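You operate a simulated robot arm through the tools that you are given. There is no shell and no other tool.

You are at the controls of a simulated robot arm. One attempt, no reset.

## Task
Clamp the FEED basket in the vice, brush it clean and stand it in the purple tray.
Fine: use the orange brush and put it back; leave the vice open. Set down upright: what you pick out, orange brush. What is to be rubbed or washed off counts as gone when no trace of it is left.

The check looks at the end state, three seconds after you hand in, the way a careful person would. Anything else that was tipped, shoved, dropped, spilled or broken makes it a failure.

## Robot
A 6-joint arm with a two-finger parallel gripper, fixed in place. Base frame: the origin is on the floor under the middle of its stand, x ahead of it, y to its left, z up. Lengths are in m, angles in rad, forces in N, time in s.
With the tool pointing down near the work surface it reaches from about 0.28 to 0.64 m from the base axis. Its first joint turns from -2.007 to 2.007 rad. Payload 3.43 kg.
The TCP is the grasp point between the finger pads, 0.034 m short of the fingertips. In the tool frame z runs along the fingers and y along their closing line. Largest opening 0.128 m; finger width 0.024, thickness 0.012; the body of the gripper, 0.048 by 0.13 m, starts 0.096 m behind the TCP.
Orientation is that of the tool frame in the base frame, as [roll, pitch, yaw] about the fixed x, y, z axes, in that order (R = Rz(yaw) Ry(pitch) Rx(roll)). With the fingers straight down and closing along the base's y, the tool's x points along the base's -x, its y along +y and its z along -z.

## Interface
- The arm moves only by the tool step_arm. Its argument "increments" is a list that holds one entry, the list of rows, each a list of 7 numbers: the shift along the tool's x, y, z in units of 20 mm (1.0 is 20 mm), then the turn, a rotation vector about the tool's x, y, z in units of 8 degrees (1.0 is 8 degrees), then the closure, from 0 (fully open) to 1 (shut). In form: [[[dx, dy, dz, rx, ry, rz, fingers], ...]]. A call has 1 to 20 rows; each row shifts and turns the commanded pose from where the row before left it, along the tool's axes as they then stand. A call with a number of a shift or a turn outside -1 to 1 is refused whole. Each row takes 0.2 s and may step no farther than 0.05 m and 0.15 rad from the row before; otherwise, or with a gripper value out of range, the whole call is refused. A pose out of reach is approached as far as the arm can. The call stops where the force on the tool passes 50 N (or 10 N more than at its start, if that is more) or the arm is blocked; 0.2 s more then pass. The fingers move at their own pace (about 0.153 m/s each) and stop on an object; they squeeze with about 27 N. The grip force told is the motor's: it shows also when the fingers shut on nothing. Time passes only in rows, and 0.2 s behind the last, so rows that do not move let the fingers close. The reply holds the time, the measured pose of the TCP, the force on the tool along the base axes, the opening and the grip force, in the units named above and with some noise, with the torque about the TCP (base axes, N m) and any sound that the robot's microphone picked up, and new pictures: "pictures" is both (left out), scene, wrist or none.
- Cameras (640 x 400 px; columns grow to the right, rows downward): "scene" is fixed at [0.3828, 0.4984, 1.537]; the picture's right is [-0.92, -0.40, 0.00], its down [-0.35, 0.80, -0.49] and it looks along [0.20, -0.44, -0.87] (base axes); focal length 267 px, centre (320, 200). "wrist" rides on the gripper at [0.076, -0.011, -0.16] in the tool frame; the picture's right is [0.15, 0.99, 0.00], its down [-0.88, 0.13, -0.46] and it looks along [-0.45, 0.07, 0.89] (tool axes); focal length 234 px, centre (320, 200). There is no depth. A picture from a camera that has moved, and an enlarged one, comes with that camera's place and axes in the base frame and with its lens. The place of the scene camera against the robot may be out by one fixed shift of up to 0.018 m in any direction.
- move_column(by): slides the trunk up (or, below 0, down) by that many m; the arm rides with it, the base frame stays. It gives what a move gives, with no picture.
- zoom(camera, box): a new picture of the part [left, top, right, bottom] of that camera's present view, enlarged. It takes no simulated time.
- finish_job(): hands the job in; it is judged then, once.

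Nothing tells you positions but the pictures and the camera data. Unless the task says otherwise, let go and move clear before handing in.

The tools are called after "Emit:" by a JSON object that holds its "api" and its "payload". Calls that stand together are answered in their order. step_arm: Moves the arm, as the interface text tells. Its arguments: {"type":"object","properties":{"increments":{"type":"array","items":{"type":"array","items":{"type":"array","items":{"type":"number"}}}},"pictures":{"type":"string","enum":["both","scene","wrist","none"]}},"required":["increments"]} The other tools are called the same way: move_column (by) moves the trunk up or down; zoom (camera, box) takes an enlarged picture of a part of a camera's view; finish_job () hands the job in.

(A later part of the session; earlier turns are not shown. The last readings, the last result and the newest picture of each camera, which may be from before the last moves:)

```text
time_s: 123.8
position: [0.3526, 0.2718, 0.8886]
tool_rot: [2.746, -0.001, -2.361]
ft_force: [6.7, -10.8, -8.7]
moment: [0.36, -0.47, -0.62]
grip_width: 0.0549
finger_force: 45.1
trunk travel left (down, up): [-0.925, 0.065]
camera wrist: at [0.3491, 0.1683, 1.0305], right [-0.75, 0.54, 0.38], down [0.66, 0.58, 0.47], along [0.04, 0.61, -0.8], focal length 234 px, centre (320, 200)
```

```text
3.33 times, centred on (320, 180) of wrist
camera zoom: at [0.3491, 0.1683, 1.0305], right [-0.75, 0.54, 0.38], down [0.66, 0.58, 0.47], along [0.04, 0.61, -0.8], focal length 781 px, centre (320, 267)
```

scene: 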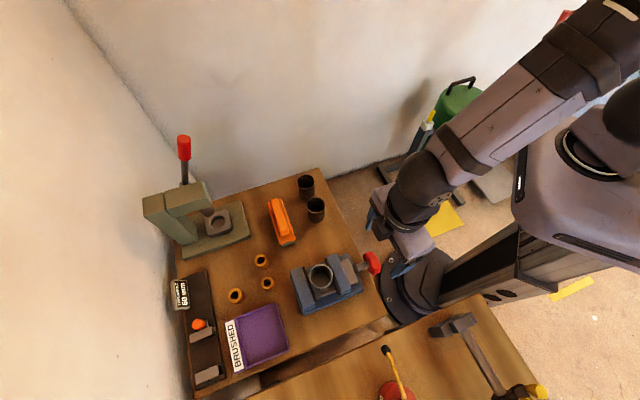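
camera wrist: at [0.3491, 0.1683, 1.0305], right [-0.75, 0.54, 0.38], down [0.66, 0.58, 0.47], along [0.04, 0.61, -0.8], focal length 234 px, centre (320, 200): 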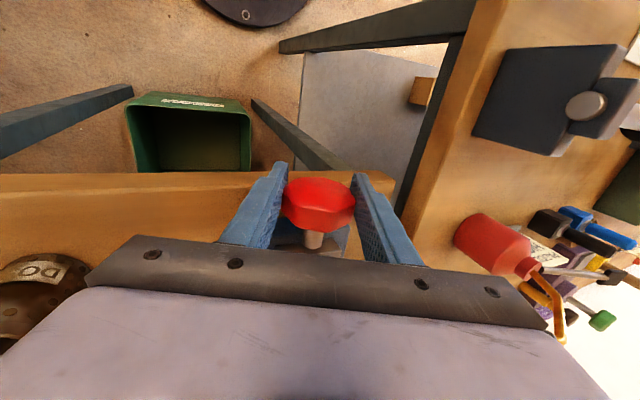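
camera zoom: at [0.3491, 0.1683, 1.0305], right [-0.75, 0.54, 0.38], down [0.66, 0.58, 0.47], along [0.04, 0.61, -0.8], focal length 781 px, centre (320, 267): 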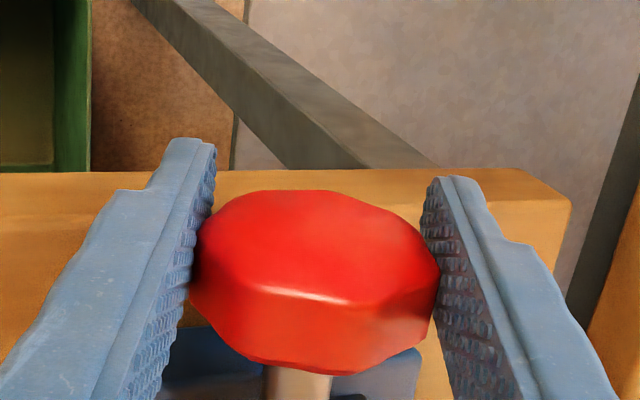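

The flats match. I'll now turn counter-clockwise about 48°.

Emit:
{"api": "step_arm", "payload": {"increments": [[[0, 0, 0, 0.6, 0, 0, 1], [0, 0, 0, 0.7, 0, 0, 1], [0, 0, 0, 0.7, 0, 0, 1], [0, 0, 0, 0.7, 0, 0, 1], [0, 0, 0, 0.7, 0, 0, 1], [0, 0, 0, 0.7, 0, 0, 1], [0, 0, 0, 0.7, 0, 0, 1], [0, 0, 0, 0.7, 0, 0, 1], [0, 0, 0, 0, 0, 0, 1]]], "pictures": "both"}}

Emit:
{"api": "zoom", "payload": {"camera": "scene", "box": [280, 230, 400, 320]}}

Emit:
{"api": "zoom", "payload": {"camera": "wrist", "box": [240, 120, 400, 240]}}

```text
time_s: 125.8
position: [0.3498, 0.2744, 0.889]
tool_rot: [-2.768, -0.002, -2.358]
ft_force: [-2.7, -0.3, -15.6]
moment: [-0.54, 0.63, 0.3]
grip_width: 0.0547
finger_force: 45.4
trunk travel left (down, up): [-0.925, 0.065]
camera wrist: at [0.2636, 0.2555, 1.041], right [-0.76, 0.55, -0.36], down [0.42, 0.83, 0.37], along [0.5, 0.13, -0.85], focal length 234 px, centre (320, 200)
```

scene: 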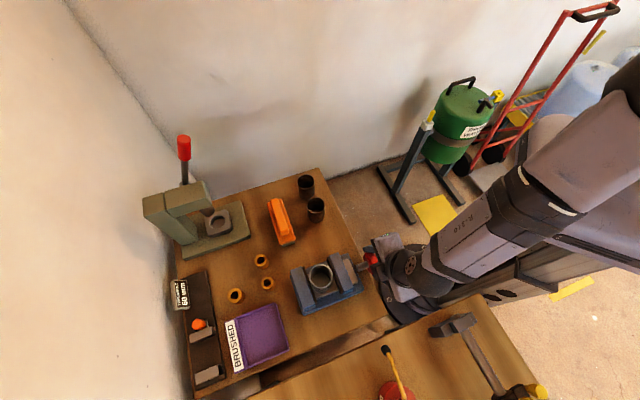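
wrist: 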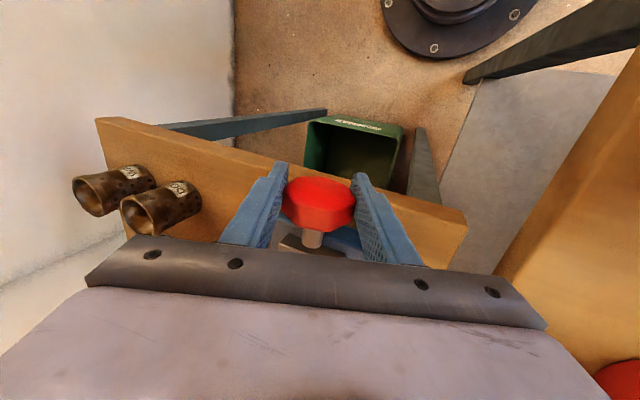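

```text
4.44 times, centred on (340, 275) of scene
camera zoom: at [0.3828, 0.4984, 1.537], right [-0.92, -0.4, 0.0], down [-0.35, 0.8, -0.49], along [0.2, -0.44, -0.87], focal length 1187 px, centre (231, -133)
```

zoom: 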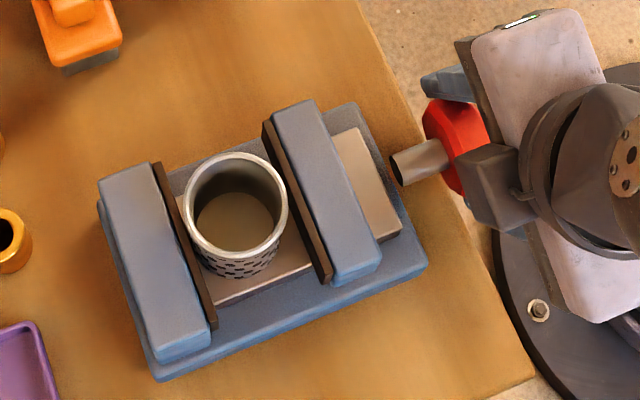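

```text
3.33 times, centred on (320, 180) of wrist
camera zoom: at [0.2636, 0.2555, 1.041], right [-0.76, 0.55, -0.36], down [0.42, 0.83, 0.37], along [0.5, 0.13, -0.85], focal length 781 px, centre (320, 267)
```

zoom: 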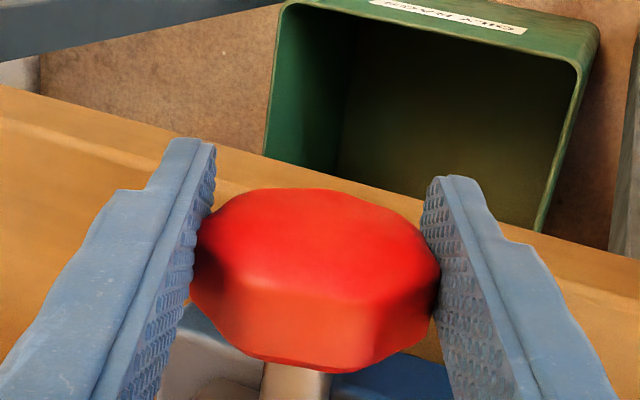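

The jaw has opened about 5 mm and the basket stands free. One more stroke will bring it back near its original opening.

Emit:
{"api": "step_arm", "payload": {"increments": [[[0, 0, 0, 0, 0, 0, 0.5], [0, 0, 0, 0, 0, 0, 0.35], [0, 0, 0, -0.94, 0, 0, 0.35], [0, 0, 0, -0.94, 0, 0, 0.35], [0, 0, 0, -0.94, 0, 0, 0.35], [0, 0, 0, -0.94, 0, 0, 0.35], [0, 0, 0, -0.94, 0, 0, 0.35], [0, 0, 0, -0.94, 0, 0, 0.35], [0, 0, 0, 0, 0, 0, 0.6], [0, 0, 0, 0, 0, 0, 1], [0, 0, 0, 0, 0, 0, 1]]], "pictures": "none"}}

Emit:
{"api": "step_arm", "payload": {"increments": [[[0, 0, 0, 0.6, 0, 0, 1], [0, 0, 0, 0.7, 0, 0, 1], [0, 0, 0, 0.7, 0, 0, 1], [0, 0, 0, 0.7, 0, 0, 1], [0, 0, 0, 0.7, 0, 0, 1], [0, 0, 0, 0.7, 0, 0, 1], [0, 0, 0, 0.6, 0, 0, 1], [0, 0, 0, 0, 0, 0, 1]]], "pictures": "both"}}

Emit:
{"api": "zoom", "payload": {"camera": "scene", "box": [280, 230, 400, 320]}}

```text
time_s: 128.2
position: [0.353, 0.2725, 0.8888]
tool_rot: [2.726, 0.001, -2.361]
ft_force: [6.3, -12.3, -10.3]
moment: [0.58, -0.66, -0.82]
grip_width: 0.055
finger_force: 44.9
trunk travel left (down, up): [-0.925, 0.065]
```

```text
time_s: 130.0
position: [0.3508, 0.2747, 0.8895]
tool_rot: [-2.901, 0.001, -2.356]
ft_force: [2.5, 3.0, 0.3]
moment: [0.85, 0.93, 0.13]
grip_width: 0.055
finger_force: 44.9
trunk travel left (down, up): [-0.925, 0.065]
camera wrist: at [0.2781, 0.2406, 1.0467], right [-0.78, 0.58, -0.24], down [0.46, 0.79, 0.41], along [0.42, 0.21, -0.88], focal length 234 px, centre (320, 200)
```

scene: 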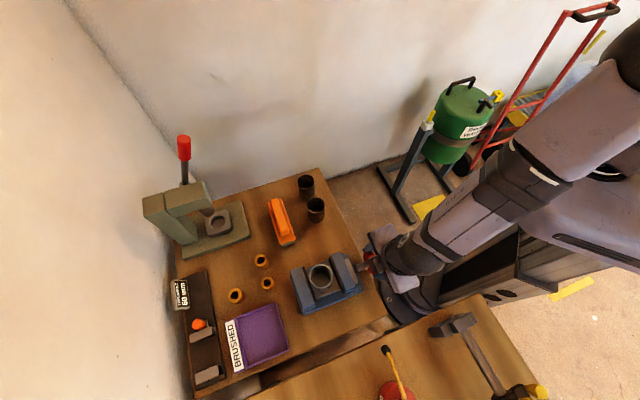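
wrist: 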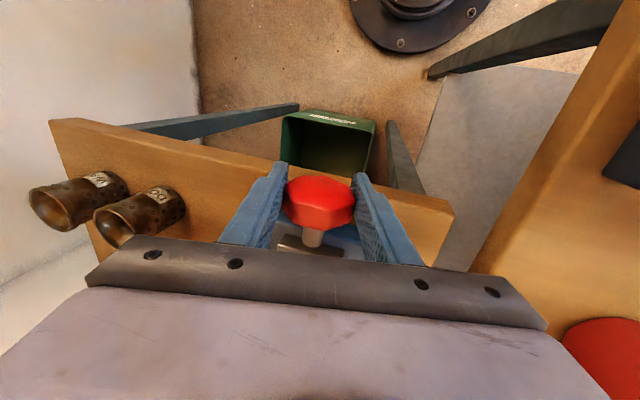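

```text
4.44 times, centred on (340, 275) of scene
camera zoom: at [0.3828, 0.4984, 1.537], right [-0.92, -0.4, 0.0], down [-0.35, 0.8, -0.49], along [0.2, -0.44, -0.87], focal length 1187 px, centre (231, -133)
```

zoom: 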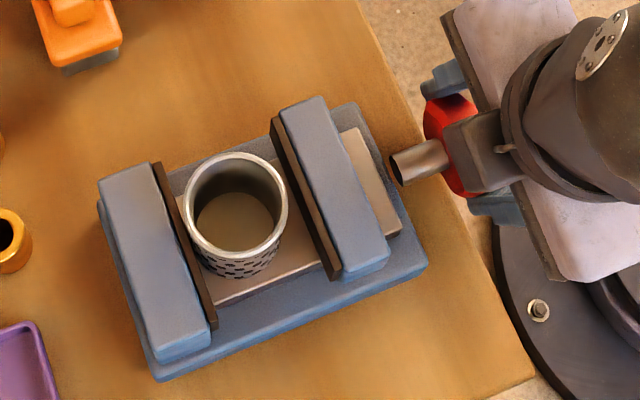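

The vice is fully open against its stop, with the jaw back where it began. I'll ease the torque, release the knob and rise.

Emit:
{"api": "step_arm", "payload": {"increments": [[[0, 0, 0, -0.4, 0, 0, 1], [0, 0, 0, 0, 0, 0, 0.5], [0, 0, 0, 0, 0, 0, 0.3], [0, 0, 0, -0.9, 0, 0, 0.3], [0, 0, 0, -0.9, 0, 0, 0.3], [0, 0, -1, 0, 0, 0, 0.3], [0, 0, -1, 0, 0, 0, 0.3], [0, 0, -1, 0, 0, 0, 0.3], [0, 0, -1, 0, 0, 0, 0.3], [0, 0, -1, 0, 0, 0, 0.3], [0, 0, -1, 0, 0, 0, 0.3], [0, 0, -1, 0, 0, 0, 0.35], [0, 0, -1, 0, 0, 0, 0.4]]], "pictures": "both"}}

Emit:
{"api": "zoom", "payload": {"camera": "scene", "box": [280, 230, 400, 320]}}

```text
time_s: 132.8
position: [0.359, 0.2661, 1.0502]
tool_rot: [3.074, 0.0, -2.358]
ft_force: [1.1, 0.0, -0.1]
moment: [-0.03, 0.01, -0.01]
grip_width: 0.0768
finger_force: 0.0
trunk travel left (down, up): [-0.925, 0.065]
camera wrist: at [0.3203, 0.1969, 1.2076], right [-0.8, 0.6, 0.07], down [0.55, 0.69, 0.46], along [0.23, 0.41, -0.88], focal length 234 px, centre (320, 200)
```

scene: 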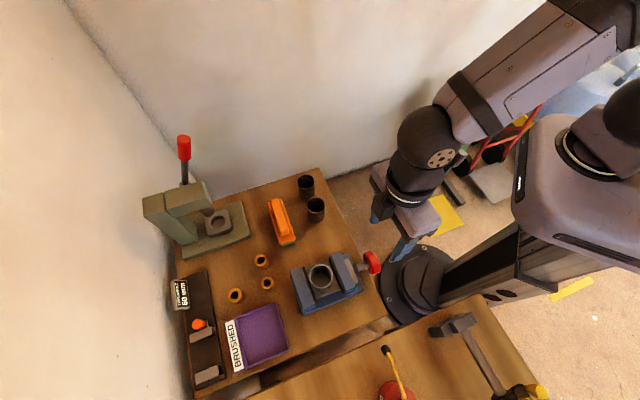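
wrist: 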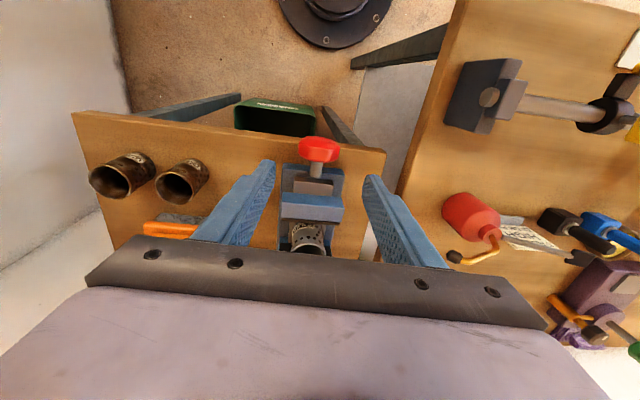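

```text
4.44 times, centred on (340, 275) of scene
camera zoom: at [0.3828, 0.4984, 1.537], right [-0.92, -0.4, 0.0], down [-0.35, 0.8, -0.49], along [0.2, -0.44, -0.87], focal length 1187 px, centre (231, -133)
```

zoom: 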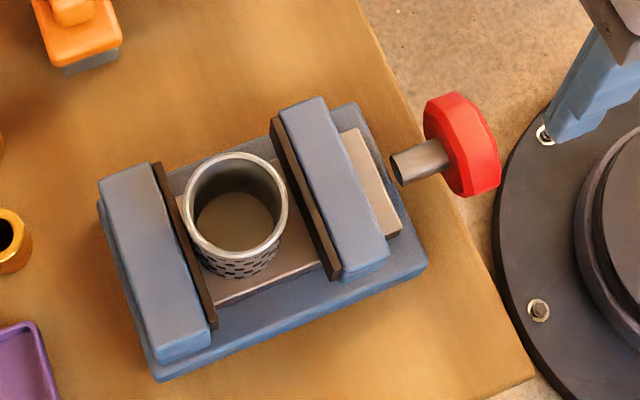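

The vice is open and the basket stands in it. I'll level the tool and go above the basket for a vertical grip to lift it out.

Emit:
{"api": "step_arm", "payload": {"increments": [[[0, 0, 0, 0.48, 0, 0, 0.4], [-0.9, 0.073, 0, 0, 0, 0, 0.4], [-0.9, 0.073, 0, 0, 0, 0, 0.4], [-0.9, 0.073, 0, 0, 0, 0, 0.4], [-0.9, 0.073, 0, 0, 0, 0, 0.4], [-0.9, 0.073, 0, 0, 0, 0, 0.4], [-0.9, 0.073, 0, 0, 0, 0, 0.4], [-0.9, 0.073, 0, 0, 0, 0, 0.4], [-0.9, 0.073, 0, 0, 0, 0, 0.4], [0, 0, 0, 0, 0, 0, 0.4]]], "pictures": "both"}}

Emit:
{"api": "zoom", "payload": {"camera": "wrist", "box": [240, 80, 400, 200]}}

```text
time_s: 135.0
position: [0.4528, 0.3764, 1.0496]
tool_rot: [-3.141, 0.0, -2.359]
ft_force: [-0.4, -0.5, -0.5]
moment: [0.04, 0.02, -0.03]
grip_width: 0.0765
finger_force: 0.1
trunk travel left (down, up): [-0.925, 0.065]
camera wrist: at [0.4067, 0.3156, 1.2093], right [-0.8, 0.6, 0.0], down [0.53, 0.71, 0.46], along [0.27, 0.37, -0.89], focal length 234 px, centre (320, 200)
```

scene: 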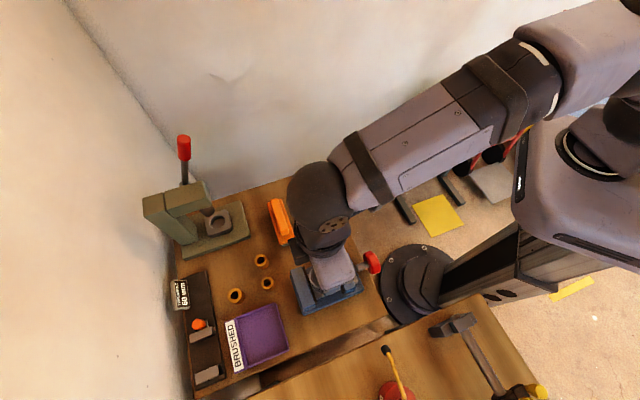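
wrist: 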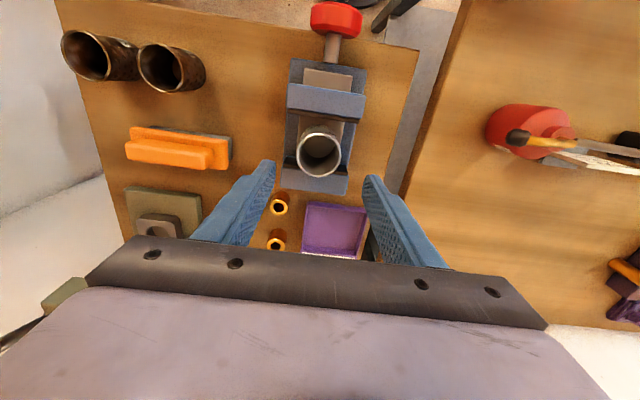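

```text
3.33 times, centred on (320, 140) of wrist
camera zoom: at [0.4067, 0.3156, 1.2093], right [-0.8, 0.6, 0.0], down [0.53, 0.71, 0.46], along [0.27, 0.37, -0.89], focal length 781 px, centre (320, 400)
```

zoom: 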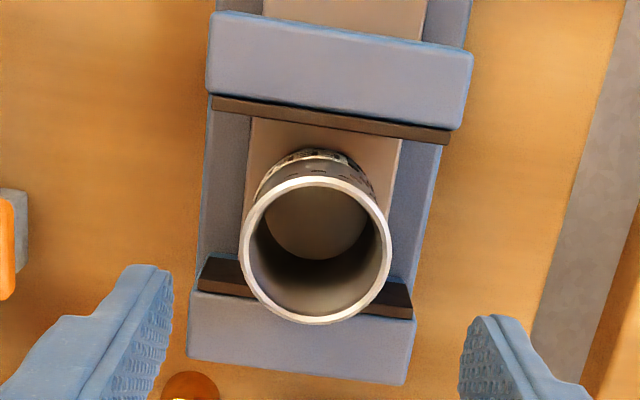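

The basket is centred under the tool. I'll descend to the same depth as before and grip it.

Emit:
{"api": "step_arm", "payload": {"increments": [[[0.04, -0.03, 0.9, 0, 0, 0, 0.4], [0, 0, 0.9, 0, 0, 0, 0.4], [0, 0, 0.9, 0, 0, 0, 0.4], [0, 0, 0.9, 0, 0, 0, 0.4], [0, 0, 0.9, 0, 0, 0, 0.4], [0, 0, 0.9, 0, 0, 0, 0.4], [0, 0, 0.58, 0, 0, 0, 0.4], [0, 0, 0, 0, 0, 0, 0.4], [0, 0, 0, 0, 0, 0, 0.6], [0, 0, 0, 0, 0, 0, 0.8], [0, 0, 0, 0, 0, 0, 1], [0, 0, 0, 0, 0, 0, 1]]], "pictures": "wrist"}}

Emit:
{"api": "zoom", "payload": {"camera": "wrist", "box": [240, 100, 400, 240]}}

```text
time_s: 137.6
position: [0.4509, 0.3761, 0.9299]
tool_rot: [-3.14, 0.0, -2.357]
ft_force: [0.3, -0.2, 1.1]
moment: [0.02, 0.01, -0.01]
grip_width: 0.0433
finger_force: 26.8
trunk travel left (down, up): [-0.925, 0.065]
camera wrist: at [0.405, 0.3149, 1.0885], right [-0.8, 0.6, 0.0], down [0.53, 0.71, 0.46], along [0.27, 0.37, -0.89], focal length 234 px, centre (320, 200)
```

wrist: 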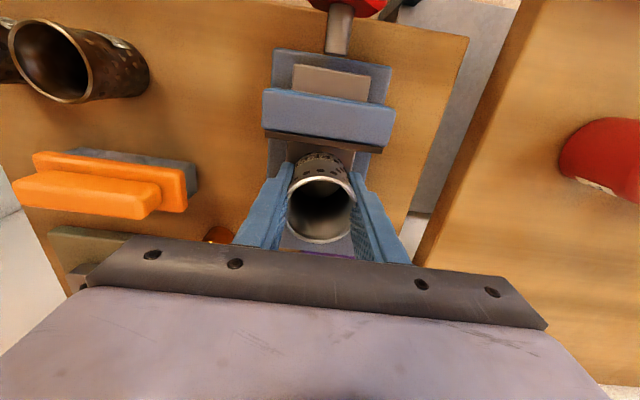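

```text
2.86 times, centred on (320, 170) of wrist
camera zoom: at [0.405, 0.3149, 1.0885], right [-0.8, 0.6, 0.0], down [0.53, 0.71, 0.46], along [0.27, 0.37, -0.89], focal length 669 px, centre (320, 286)
```

zoom: 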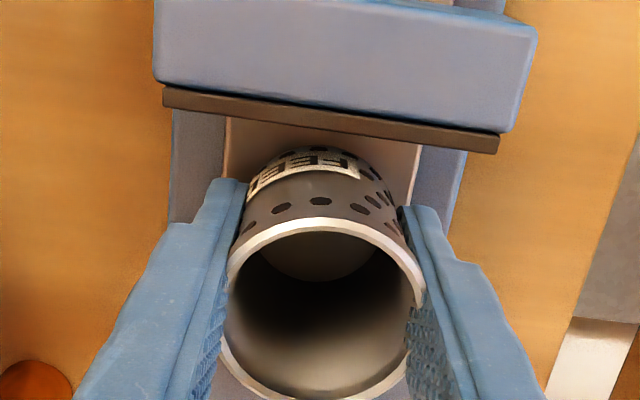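

The grip is the same as before at 43 mm. I'll lift it straight out of the vice.

Emit:
{"api": "step_arm", "payload": {"increments": [[[0, 0, -0.2, 0, 0, 0, 1], [0.1, 0, -0.3, 0, 0, 0, 1], [0, 0, -0.5, 0, 0, 0, 1], [0, 0, -0.7, 0, 0, 0, 1], [0, 0, -0.7, 0, 0, 0, 1], [0, 0, -0.7, 0, 0, 0, 1], [0, 0, -0.7, 0, 0, 0, 1], [0, 0, -0.7, 0, 0, 0, 1], [0, 0, -0.7, 0, 0, 0, 1], [0, 0, -0.7, 0, 0, 0, 1], [0, 0, -0.7, 0, 0, 0, 1], [0, 0, -0.4, 0, 0, 0, 1]]], "pictures": "both"}}

Emit:
{"api": "zoom", "payload": {"camera": "wrist", "box": [240, 100, 400, 240]}}

Emit:
{"api": "zoom", "payload": {"camera": "scene", "box": [270, 210, 390, 320]}}

```text
time_s: 140.2
position: [0.4511, 0.3736, 1.0691]
tool_rot: [3.14, 0.0, -2.36]
ft_force: [-0.4, 0.2, -1.2]
moment: [-0.01, -0.03, 0.0]
grip_width: 0.0432
finger_force: 26.6
trunk travel left (down, up): [-0.925, 0.065]
camera wrist: at [0.4055, 0.3129, 1.2289], right [-0.8, 0.6, 0.0], down [0.53, 0.71, 0.46], along [0.27, 0.37, -0.89], focal length 234 px, centre (320, 200)
```

scene: 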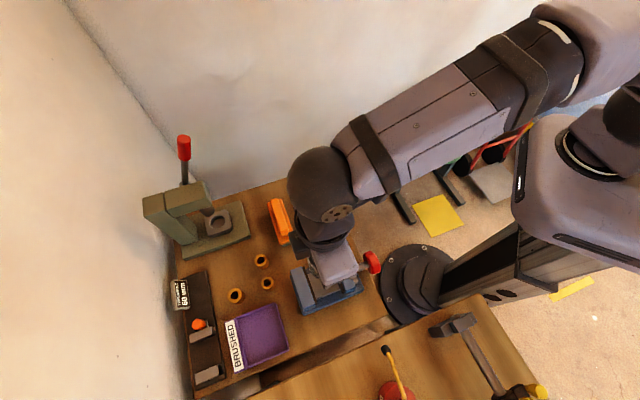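
wrist: 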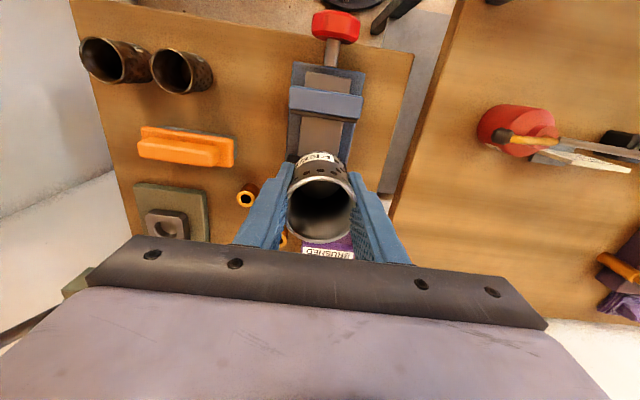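

```text
2.86 times, centred on (320, 170) of wrist
camera zoom: at [0.4055, 0.3129, 1.2289], right [-0.8, 0.6, 0.0], down [0.53, 0.71, 0.46], along [0.27, 0.37, -0.89], focal length 669 px, centre (320, 286)
```

zoom: 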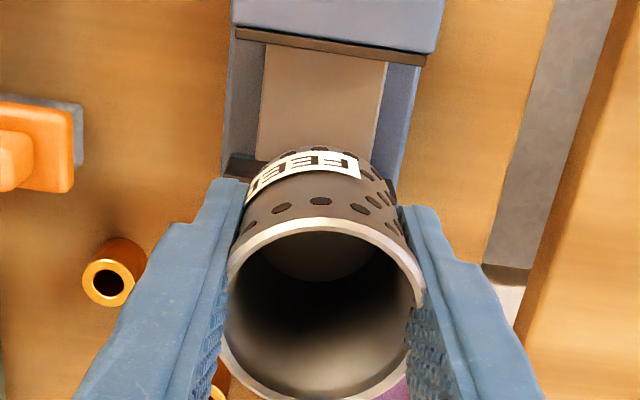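

```text
3.64 times, centred on (330, 265) of scene
camera zoom: at [0.3828, 0.4984, 1.537], right [-0.92, -0.4, 0.0], down [-0.35, 0.8, -0.49], along [0.2, -0.44, -0.87], focal length 971 px, centre (284, -36)
```

zoom: 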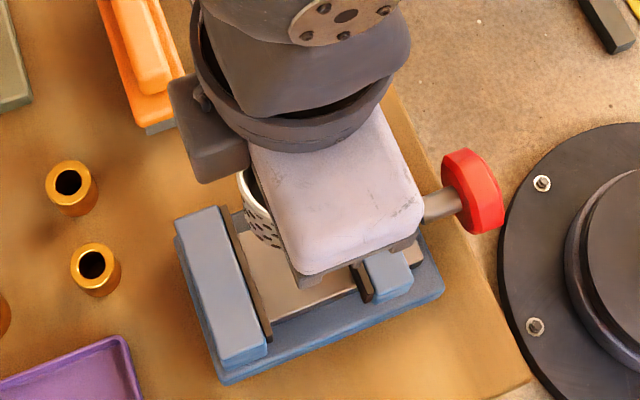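

The FEED basket is clean and out of the vice. The tray needs a tilted grip, so I'll set the basket down upright on free table space near its old spot and regrip it with the tool tilted.

Emit:
{"api": "step_arm", "payload": {"increments": [[[0.49, -0.85, 0, 0, 0, 0, 1], [0.49, -0.85, 0, 0, 0, 0, 1], [0.49, -0.85, 0, 0, 0, 0, 1], [0.49, -0.85, 0, 0, 0, 0, 1], [0.49, -0.85, 0, 0, 0, 0, 1], [0.49, -0.85, 0, 0, 0, 0, 1], [0, 0, 0.9, 0, 0, 0, 1], [0, 0, 0.9, 0, 0, 0, 1], [0, 0, 0.9, 0, 0, 0, 1], [0, 0, 0.9, 0, 0, 0, 1], [0, 0, 0.9, 0, 0, 0, 1], [0, 0, 0.9, 0, 0, 0, 1], [0, 0, 0.9, 0, 0, 0, 1], [0, 0, 0.9, 0, 0, 0, 1], [0, 0, 0.8, 0, 0, 0, 1], [0, 0, 0, 0, 0, 0, 1]]], "pictures": "both"}}

Emit:
{"api": "zoom", "payload": {"camera": "wrist", "box": [200, 80, 440, 240]}}

Emit:
{"api": "zoom", "payload": {"camera": "scene", "box": [270, 170, 390, 280]}}

```text
time_s: 143.6
position: [0.4799, 0.2607, 0.9102]
tool_rot: [3.141, 0.0, -2.358]
ft_force: [0.3, 0.1, 0.6]
moment: [-0.02, 0.0, -0.01]
grip_width: 0.0429
finger_force: 26.9
trunk travel left (down, up): [-0.925, 0.065]
camera wrist: at [0.4345, 0.1998, 1.0689], right [-0.8, 0.6, 0.0], down [0.53, 0.71, 0.46], along [0.27, 0.37, -0.89], focal length 234 px, centre (320, 200)
```

scene: 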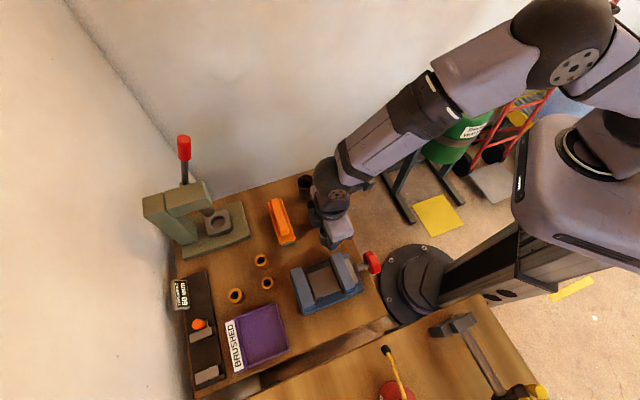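
wrist: 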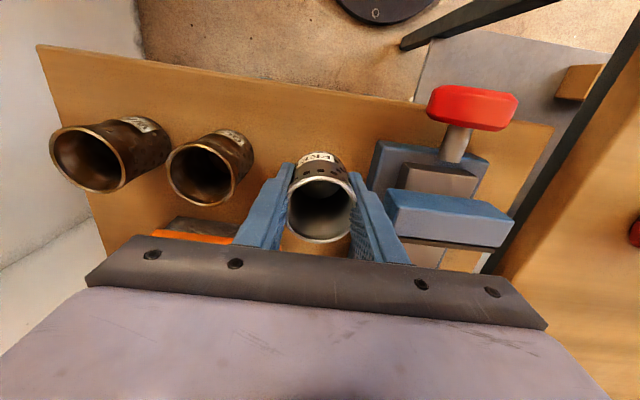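

```text
2.50 times, centred on (320, 160) of wrist
camera zoom: at [0.4345, 0.1998, 1.0689], right [-0.8, 0.6, 0.0], down [0.53, 0.71, 0.46], along [0.27, 0.37, -0.89], focal length 585 px, centre (320, 300)
```

zoom: 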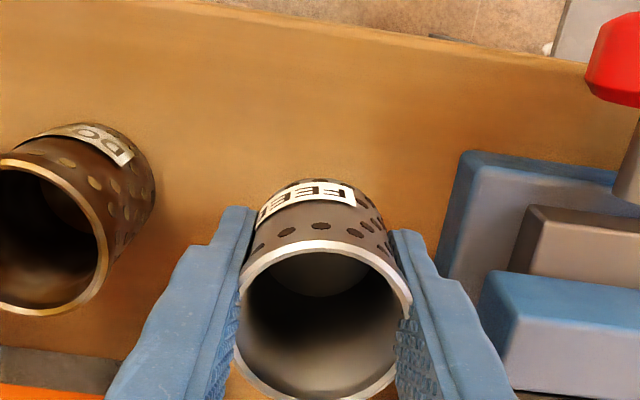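

```text
3.64 times, centred on (330, 225) of scene
camera zoom: at [0.3828, 0.4984, 1.537], right [-0.92, -0.4, 0.0], down [-0.35, 0.8, -0.49], along [0.2, -0.44, -0.87], focal length 971 px, centre (284, 109)
```

zoom: 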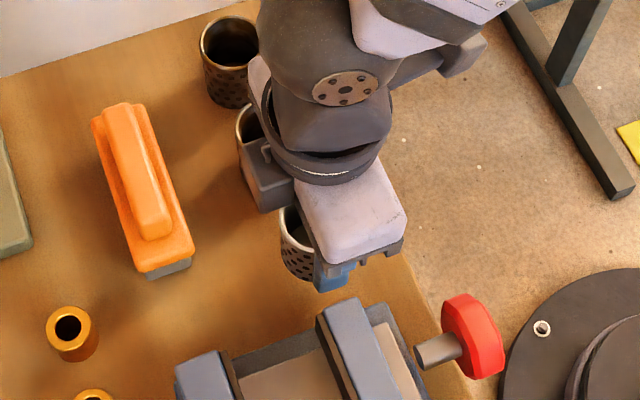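

Emit:
{"api": "step_arm", "payload": {"increments": [[[0, 0, 0.25, 0, 0, 0, 1], [0, 0, 0.25, 0, 0, 0, 1], [0, 0, 0.25, 0, 0, 0, 1], [0, 0, 0, 0, 0, 0, 1]]], "pictures": "none"}}

Emit:
{"api": "step_arm", "payload": {"increments": [[[0, 0, 0.1, 0, 0, 0, 1], [0, 0, 0, 0, 0, 0, 1]]], "pictures": "none"}}

Emit:
{"api": "step_arm", "payload": {"increments": [[[0, 0, 0.1, 0, 0, 0, 1], [0, 0, 0, 0, 0, 0, 1]]], "pictures": "none"}}

```text
time_s: 144.6
position: [0.48, 0.2605, 0.8941]
tool_rot: [-3.141, 0.0, -2.356]
ft_force: [0.1, -0.8, -0.1]
moment: [-0.02, -0.01, 0.03]
grip_width: 0.0429
finger_force: 27.1
trunk travel left (down, up): [-0.925, 0.065]
```

```text
time_s: 145.2
position: [0.4802, 0.2617, 0.8926]
tool_rot: [-3.141, 0.0, -2.359]
ft_force: [0.7, 0.2, -0.4]
moment: [0.0, -0.02, 0.03]
grip_width: 0.0429
finger_force: 26.9
trunk travel left (down, up): [-0.925, 0.065]
```

```text
time_s: 145.8
position: [0.479, 0.2604, 0.8904]
tool_rot: [3.14, 0.0, -2.359]
ft_force: [0.3, -0.2, -1.0]
moment: [-0.01, 0.02, -0.02]
grip_width: 0.0431
finger_force: 27.1
trunk travel left (down, up): [-0.925, 0.065]
```

Emit:
{"api": "step_arm", "payload": {"increments": [[[0, 0, 0.1, 0, 0, 0, 1], [0, 0, 0, 0, 0, 0, 1]]], "pictures": "none"}}

Emit:
{"api": "step_arm", "payload": {"increments": [[[0, 0, 0.1, 0, 0, 0, 1], [0, 0, 0, 0, 0, 0, 1]]], "pictures": "none"}}

```text
time_s: 146.4
position: [0.4804, 0.2589, 0.8886]
tool_rot: [-3.141, 0.001, -2.358]
ft_force: [-0.5, 0.3, -0.7]
moment: [0.01, 0.0, -0.01]
grip_width: 0.043
finger_force: 27.0
trunk travel left (down, up): [-0.925, 0.065]
```

```text
time_s: 147.0
position: [0.4804, 0.2613, 0.8869]
tool_rot: [3.141, 0.0, -2.357]
ft_force: [-0.7, -0.4, -0.7]
moment: [-0.01, 0.0, -0.01]
grip_width: 0.0428
finger_force: 27.2
trunk travel left (down, up): [-0.925, 0.065]
```

Emit:
{"api": "step_arm", "payload": {"increments": [[[0, 0, 0.08, 0, 0, 0, 1], [0, 0, 0, 0, 0, 0, 1]]], "pictures": "none"}}

Emit:
{"api": "step_arm", "payload": {"increments": [[[0, 0, 0.08, 0, 0, 0, 1], [0, 0, 0, 0, 0, 0, 1]]], "pictures": "none"}}

```text
time_s: 147.6
position: [0.4795, 0.2591, 0.8839]
tool_rot: [3.142, 0.001, -2.357]
ft_force: [-0.4, -0.7, -0.4]
moment: [-0.02, -0.02, -0.04]
grip_width: 0.0429
finger_force: 27.2
trunk travel left (down, up): [-0.925, 0.065]
```

```text
time_s: 148.2
position: [0.4808, 0.2606, 0.8839]
tool_rot: [3.141, 0.0, -2.357]
ft_force: [0.2, 0.0, -0.2]
moment: [0.0, 0.0, -0.02]
grip_width: 0.0429
finger_force: 27.5
trunk travel left (down, up): [-0.925, 0.065]
```

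No contact yet at 0.884, lower than I expected. I'll look before going on.

Emit:
{"api": "zoom", "payload": {"camera": "scene", "box": [290, 200, 370, 270]}}

Emit:
{"api": "zoom", "payload": {"camera": "wrist", "box": [240, 100, 400, 240]}}

```text
5.71 times, centred on (330, 235) of scene
camera zoom: at [0.3828, 0.4984, 1.537], right [-0.92, -0.4, 0.0], down [-0.35, 0.8, -0.49], along [0.2, -0.44, -0.87], focal length 1526 px, centre (263, 0)
```

zoom: 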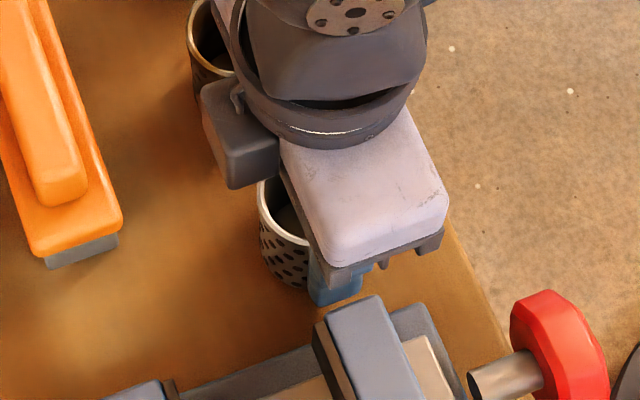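

```text
2.86 times, centred on (320, 170) of wrist
camera zoom: at [0.4345, 0.1992, 1.0423], right [-0.8, 0.6, 0.0], down [0.53, 0.71, 0.46], along [0.27, 0.37, -0.89], focal length 669 px, centre (320, 286)
```

zoom: 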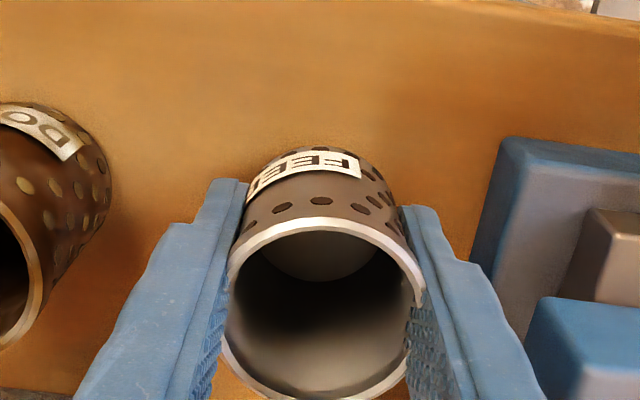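

The basket sits about 6 mm higher in the grip than the first time, so contact should come any moment. I'll keep creeping.

Emit:
{"api": "step_arm", "payload": {"increments": [[[0, 0, 0.08, 0, 0, 0, 1], [0, 0, 0, 0, 0, 0, 1]]], "pictures": "none"}}

Emit:
{"api": "step_arm", "payload": {"increments": [[[0, 0, 0.08, 0, 0, 0, 1], [0, 0, 0, 0, 0, 0, 1]]], "pictures": "none"}}

Emit:
{"api": "step_arm", "payload": {"increments": [[[0, 0, 0.08, 0, 0, 0, 1], [0, 0, 0, 0, 0, 0, 1]]], "pictures": "none"}}

```text
time_s: 148.8
position: [0.4787, 0.2601, 0.8829]
tool_rot: [3.14, 0.001, -2.357]
ft_force: [0.1, -0.1, -0.8]
moment: [-0.05, 0.02, -0.03]
grip_width: 0.043
finger_force: 26.8
trunk travel left (down, up): [-0.925, 0.065]
```

```text
time_s: 149.4
position: [0.4804, 0.2613, 0.879]
tool_rot: [3.141, 0.001, -2.357]
ft_force: [-0.6, 0.4, 0.3]
moment: [-0.02, 0.01, -0.01]
grip_width: 0.0433
finger_force: 27.0
trunk travel left (down, up): [-0.925, 0.065]
```

```text
time_s: 150.0
position: [0.4794, 0.2599, 0.8786]
tool_rot: [3.14, 0.002, -2.359]
ft_force: [0.2, -0.4, 4.5]
moment: [-0.05, 0.11, 0.01]
grip_width: 0.0431
finger_force: 26.8
trunk travel left (down, up): [-0.925, 0.065]
```

It has touched down at TCP z 0.879. I'll open the fingers moderately, rise straight up and check that the basket stands.

Emit:
{"api": "step_arm", "payload": {"increments": [[[0, 0, -0.05, 0, 0, 0, 1], [0, 0, 0, 0, 0, 0, 0.6], [0, 0, 0, 0, 0, 0, 0.45], [0, 0, 0, 0, 0, 0, 0.45], [0, 0, -0.5, 0, 0, 0, 0.45], [0, 0, -1, 0, 0, 0, 0.45], [0, 0, -1, 0, 0, 0, 0.45], [0, 0, -1, 0, 0, 0, 0.45], [0, 0, -1, 0, 0, 0, 0.45], [0, 0, -1, 0, 0, 0, 0.45]]], "pictures": "both"}}

Emit:
{"api": "zoom", "payload": {"camera": "wrist", "box": [240, 100, 400, 200]}}

Emit:
{"api": "zoom", "payload": {"camera": "scene", "box": [290, 200, 370, 270]}}

```text
time_s: 152.2
position: [0.4802, 0.2598, 0.9877]
tool_rot: [3.141, 0.0, -2.358]
ft_force: [0.3, -0.4, 0.4]
moment: [0.02, -0.03, 0.02]
grip_width: 0.0703
finger_force: 0.1
trunk travel left (down, up): [-0.925, 0.065]
camera wrist: at [0.4345, 0.1993, 1.1476], right [-0.8, 0.6, 0.0], down [0.53, 0.71, 0.46], along [0.27, 0.37, -0.89], focal length 234 px, centre (320, 200)
```

scene: 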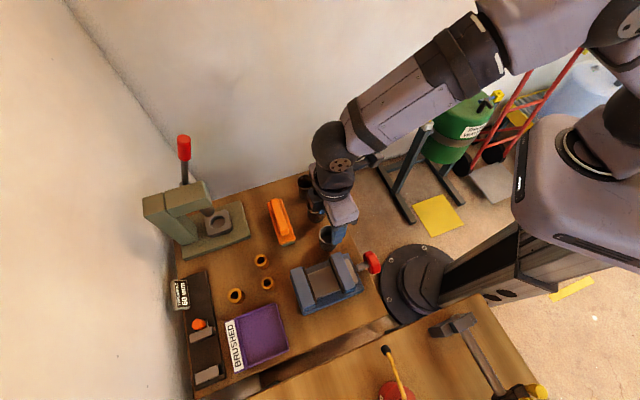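
wrist: 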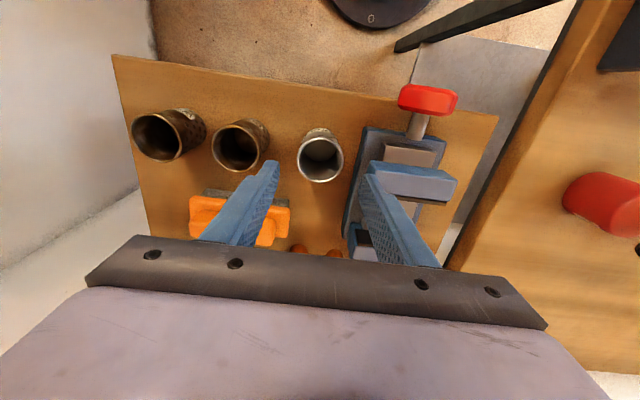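

```text
4.00 times, centred on (320, 150) of wrist
camera zoom: at [0.4345, 0.1993, 1.1476], right [-0.8, 0.6, 0.0], down [0.53, 0.71, 0.46], along [0.27, 0.37, -0.89], focal length 937 px, centre (320, 400)
```

zoom: 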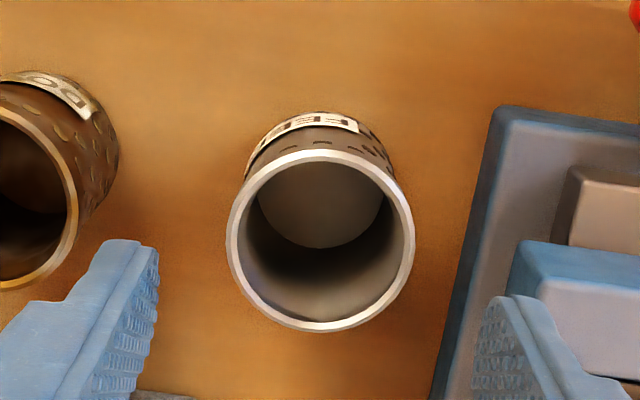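

```text
5.71 times, centred on (330, 235) of scene
camera zoom: at [0.3828, 0.4984, 1.537], right [-0.92, -0.4, 0.0], down [-0.35, 0.8, -0.49], along [0.2, -0.44, -0.87], focal length 1526 px, centre (263, 0)
```

zoom: 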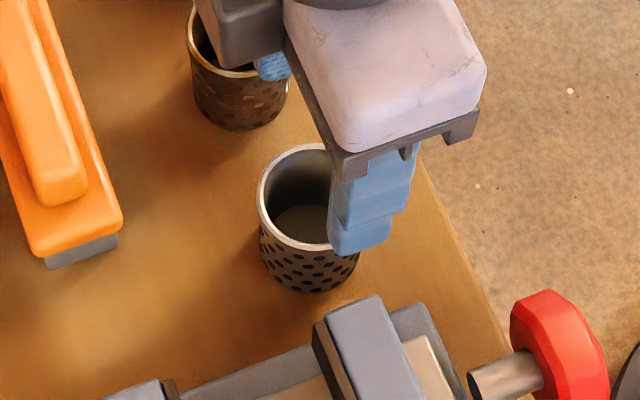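

The basket stands upright and clean. I'll tilt the tool 32° outward above it and descend straight to straddle it.

Emit:
{"api": "step_arm", "payload": {"increments": [[[0, 0, 0, 0, -1, 0, 0.45], [0, 0, 0, 0, -1, 0, 0.45], [0, 0, 0, 0, -1, 0, 0.45], [0, 0, 0, 0, -1, 0, 0.45], [0.53, 0.03, 0.848, 0, 0, 0, 0.45], [0.53, 0, 0.848, 0, 0, 0, 0.45], [0.53, 0, 0.848, 0, 0, 0, 0.45], [0, 0, 0, 0, 0, 0, 0.45]]], "pictures": "both"}}

Emit:
{"api": "zoom", "payload": {"camera": "wrist", "box": [220, 80, 420, 240]}}

Emit:
{"api": "zoom", "payload": {"camera": "scene", "box": [290, 200, 370, 270]}}

```text
time_s: 154.0
position: [0.4698, 0.2616, 0.9284]
tool_rot: [3.114, 0.464, -2.358]
ft_force: [0.2, -0.5, 0.6]
moment: [-0.03, -0.04, 0.0]
grip_width: 0.0703
finger_force: 0.0
out of reach, approached as far as the arm can: row 4
trunk travel left (down, up): [-0.925, 0.065]
camera wrist: at [0.3831, 0.1527, 1.0357], right [-0.8, 0.6, -0.04], down [0.33, 0.49, 0.81], along [0.5, 0.63, -0.59], focal length 234 px, centre (320, 200)
```

scene: 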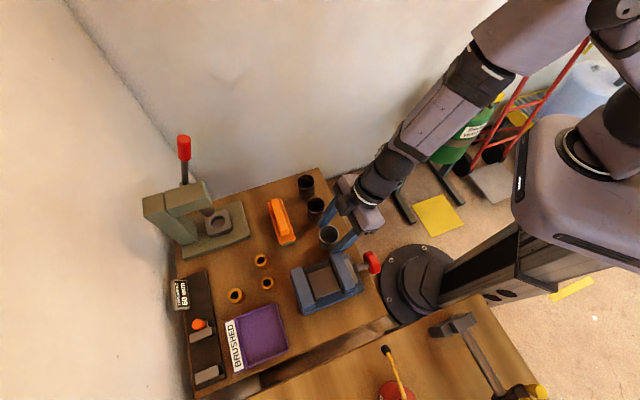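
wrist: 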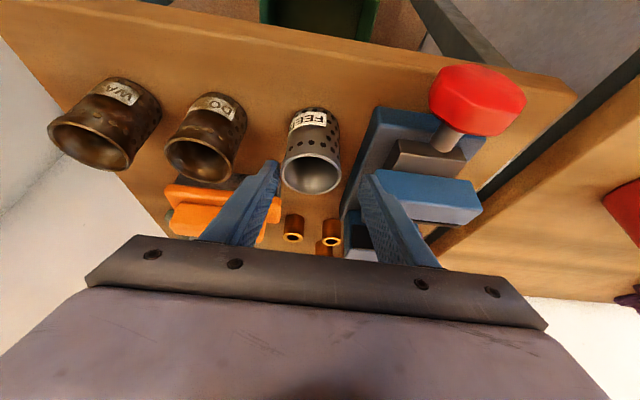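

```text
2.50 times, centred on (320, 160) of wrist
camera zoom: at [0.3831, 0.1527, 1.0357], right [-0.8, 0.6, -0.04], down [0.33, 0.49, 0.81], along [0.5, 0.63, -0.59], focal length 585 px, centre (320, 300)
```

zoom: 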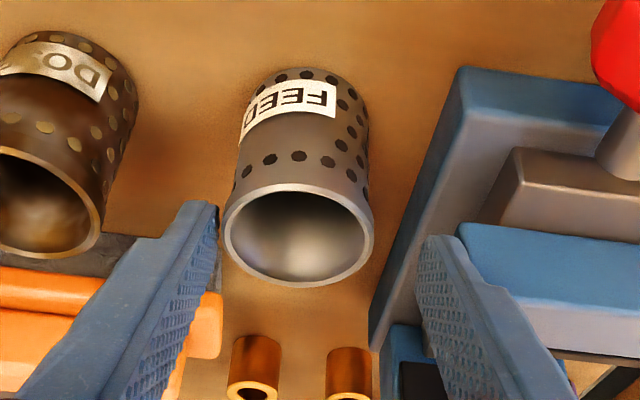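

```text
5.71 times, centred on (330, 235) of scene
camera zoom: at [0.3828, 0.4984, 1.537], right [-0.92, -0.4, 0.0], down [-0.35, 0.8, -0.49], along [0.2, -0.44, -0.87], focal length 1526 px, centre (263, 0)
```

zoom: 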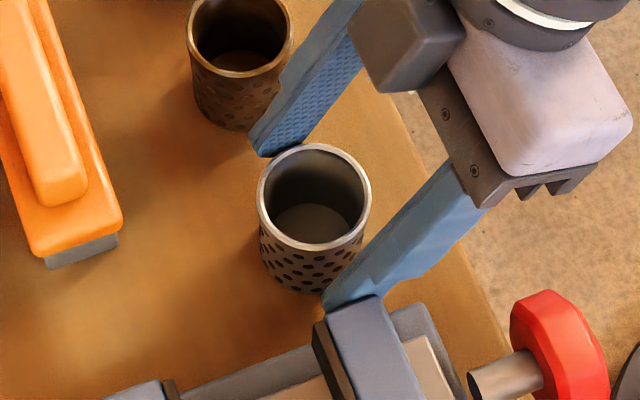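

The tilt is limited to about 27° at this height and radius. Lowering the trunk should free the wrist, so I'll rise vertically, then lower the column.

Emit:
{"api": "step_arm", "payload": {"increments": [[[-0.447, 0, -0.894, 0, 0, 0, 0.45], [-0.447, 0, -0.894, 0, 0, 0, 0.45], [-0.447, 0, -0.894, 0, 0, 0, 0.45], [-0.447, 0, -0.894, 0, 0, 0, 0.45], [-0.447, 0, -0.894, 0, 0, 0, 0.45], [-0.447, 0, -0.894, 0, 0, 0, 0.45], [-0.447, 0, -0.894, 0, 0, 0, 0.45], [-0.447, 0, -0.894, 0, 0, 0, 0.45], [-0.447, 0, -0.894, 0, 0, 0, 0.45], [-0.447, 0, -0.894, 0, 0, 0, 0.45], [-0.447, 0, -0.894, 0, 0, 0, 0.45], [-0.447, 0, -0.894, 0, 0, 0, 0.45]]], "pictures": "none"}}

```text
time_s: 156.6
position: [0.4732, 0.2574, 1.1682]
tool_rot: [3.111, 0.467, -2.362]
ft_force: [0.3, 0.3, -0.1]
moment: [0.0, 0.0, -0.02]
grip_width: 0.0704
finger_force: 0.1
trunk travel left (down, up): [-0.925, 0.065]
```

Emit:
{"api": "move_column", "payload": {"by": -0.16}}

Emit:
{"api": "step_arm", "payload": {"increments": [[[0, 0, 0, 0.22, 0, 0, 0.45], [0, 0, 0, 0, -0.7, 0, 0.45], [0, 0, 0, 0, 0, 0, 0.45]]], "pictures": "both"}}

```text
time_s: 158.4
position: [0.4738, 0.2582, 1.0091]
tool_rot: [3.114, 0.469, -2.356]
ft_force: [-0.2, 0.5, -0.6]
moment: [0.0, 0.01, 0.0]
grip_width: 0.0702
finger_force: 0.1
trunk travel left (down, up): [-0.765, 0.225]
```

```text
time_s: 159.2
position: [0.4746, 0.2576, 1.0082]
tool_rot: [-3.139, 0.565, -2.359]
ft_force: [0.5, 0.6, 0.5]
moment: [-0.01, 0.04, -0.01]
grip_width: 0.0703
finger_force: 0.1
trunk travel left (down, up): [-0.765, 0.225]
camera wrist: at [0.3768, 0.1455, 1.1019], right [-0.78, 0.61, -0.08], down [0.26, 0.45, 0.86], along [0.56, 0.65, -0.51], focal length 234 px, centre (320, 200)
```

scene: 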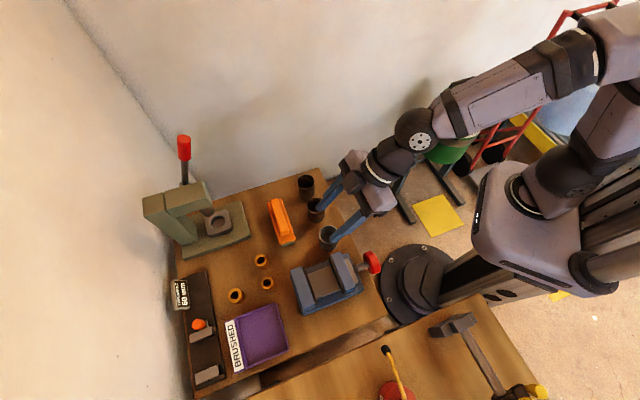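
wrist: 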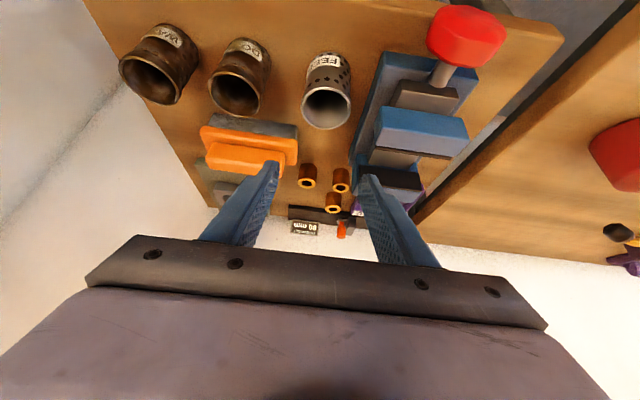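

Emit:
{"api": "zoom", "payload": {"camera": "wrist", "box": [280, 30, 380, 150]}}

```text
3.33 times, centred on (330, 90) of wrist
camera zoom: at [0.3768, 0.1455, 1.1019], right [-0.78, 0.61, -0.08], down [0.26, 0.45, 0.86], along [0.56, 0.65, -0.51], focal length 781 px, centre (287, 567)
```

zoom: 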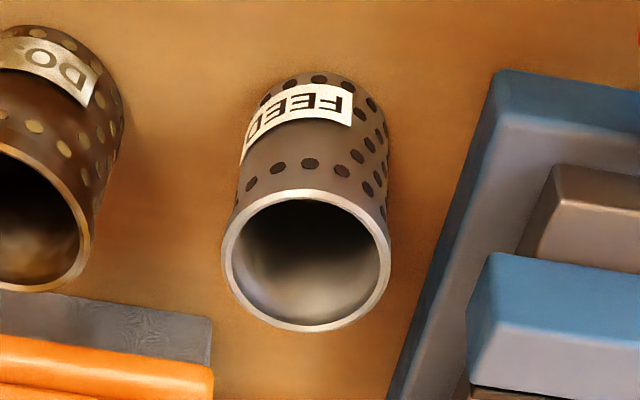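

The basket is at r 0.523, t -0.155. With the tilt at 32.4°, I'll align and descend vertically over it.

Emit:
{"api": "step_arm", "payload": {"increments": [[[-0.21, -0.075, 0.134, 0, 0, 0, 0.45], [0.535, 0, 0.845, 0, 0, 0, 0.45], [0.535, 0, 0.845, 0, 0, 0, 0.45], [0.535, 0, 0.845, 0, 0, 0, 0.45], [0.535, 0, 0.845, 0, 0, 0, 0.45], [0, 0, 0, 0, 0, 0, 0.45]]], "pictures": "both"}}

Emit:
{"api": "zoom", "payload": {"camera": "wrist", "box": [220, 80, 420, 240]}}

Emit:
{"api": "zoom", "payload": {"camera": "scene", "box": [290, 200, 370, 270]}}

```text
time_s: 160.6
position: [0.4789, 0.2609, 0.9287]
tool_rot: [-3.139, 0.565, -2.359]
ft_force: [0.2, -0.2, -0.6]
moment: [-0.01, -0.01, -0.01]
grip_width: 0.0705
finger_force: 0.0
trunk travel left (down, up): [-0.765, 0.225]
camera wrist: at [0.3807, 0.147, 1.022], right [-0.79, 0.61, -0.08], down [0.26, 0.45, 0.86], along [0.56, 0.65, -0.51], focal length 234 px, centre (320, 200)
```

scene: 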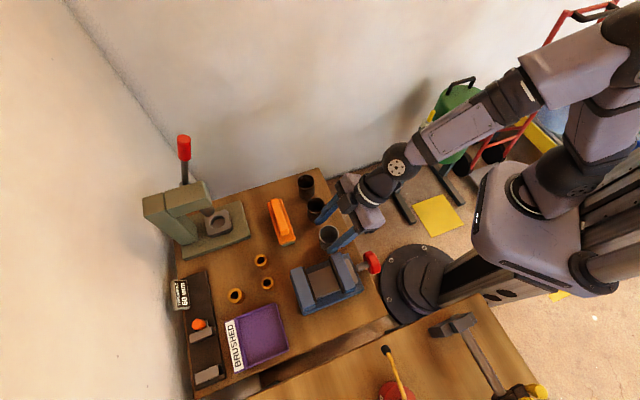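
wrist: 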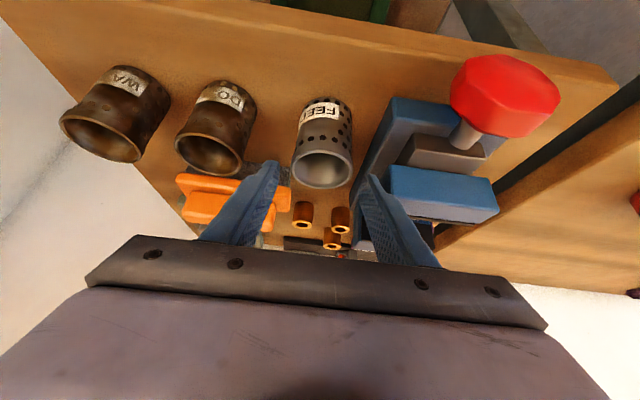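

```text
2.50 times, centred on (320, 160) of wrist
camera zoom: at [0.3807, 0.147, 1.022], right [-0.79, 0.61, -0.08], down [0.26, 0.45, 0.86], along [0.56, 0.65, -0.51], focal length 585 px, centre (320, 300)
```

zoom: 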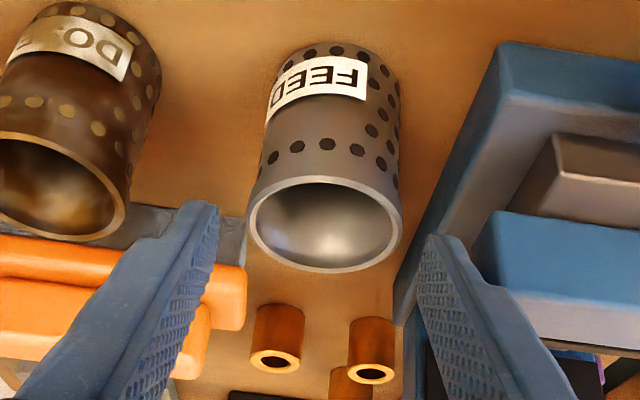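

```text
5.71 times, centred on (330, 235) of scene
camera zoom: at [0.3828, 0.4984, 1.537], right [-0.92, -0.4, 0.0], down [-0.35, 0.8, -0.49], along [0.2, -0.44, -0.87], focal length 1526 px, centre (263, 0)
```

zoom: 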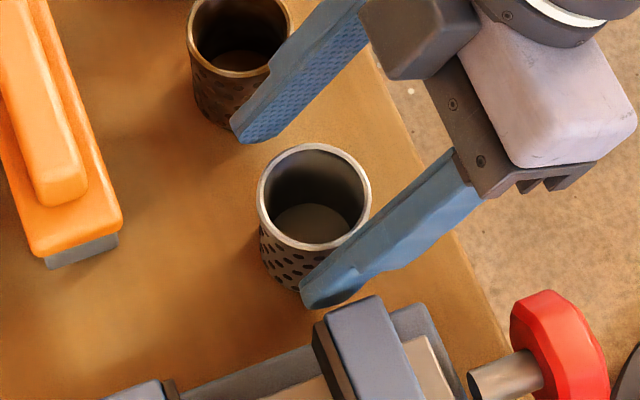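

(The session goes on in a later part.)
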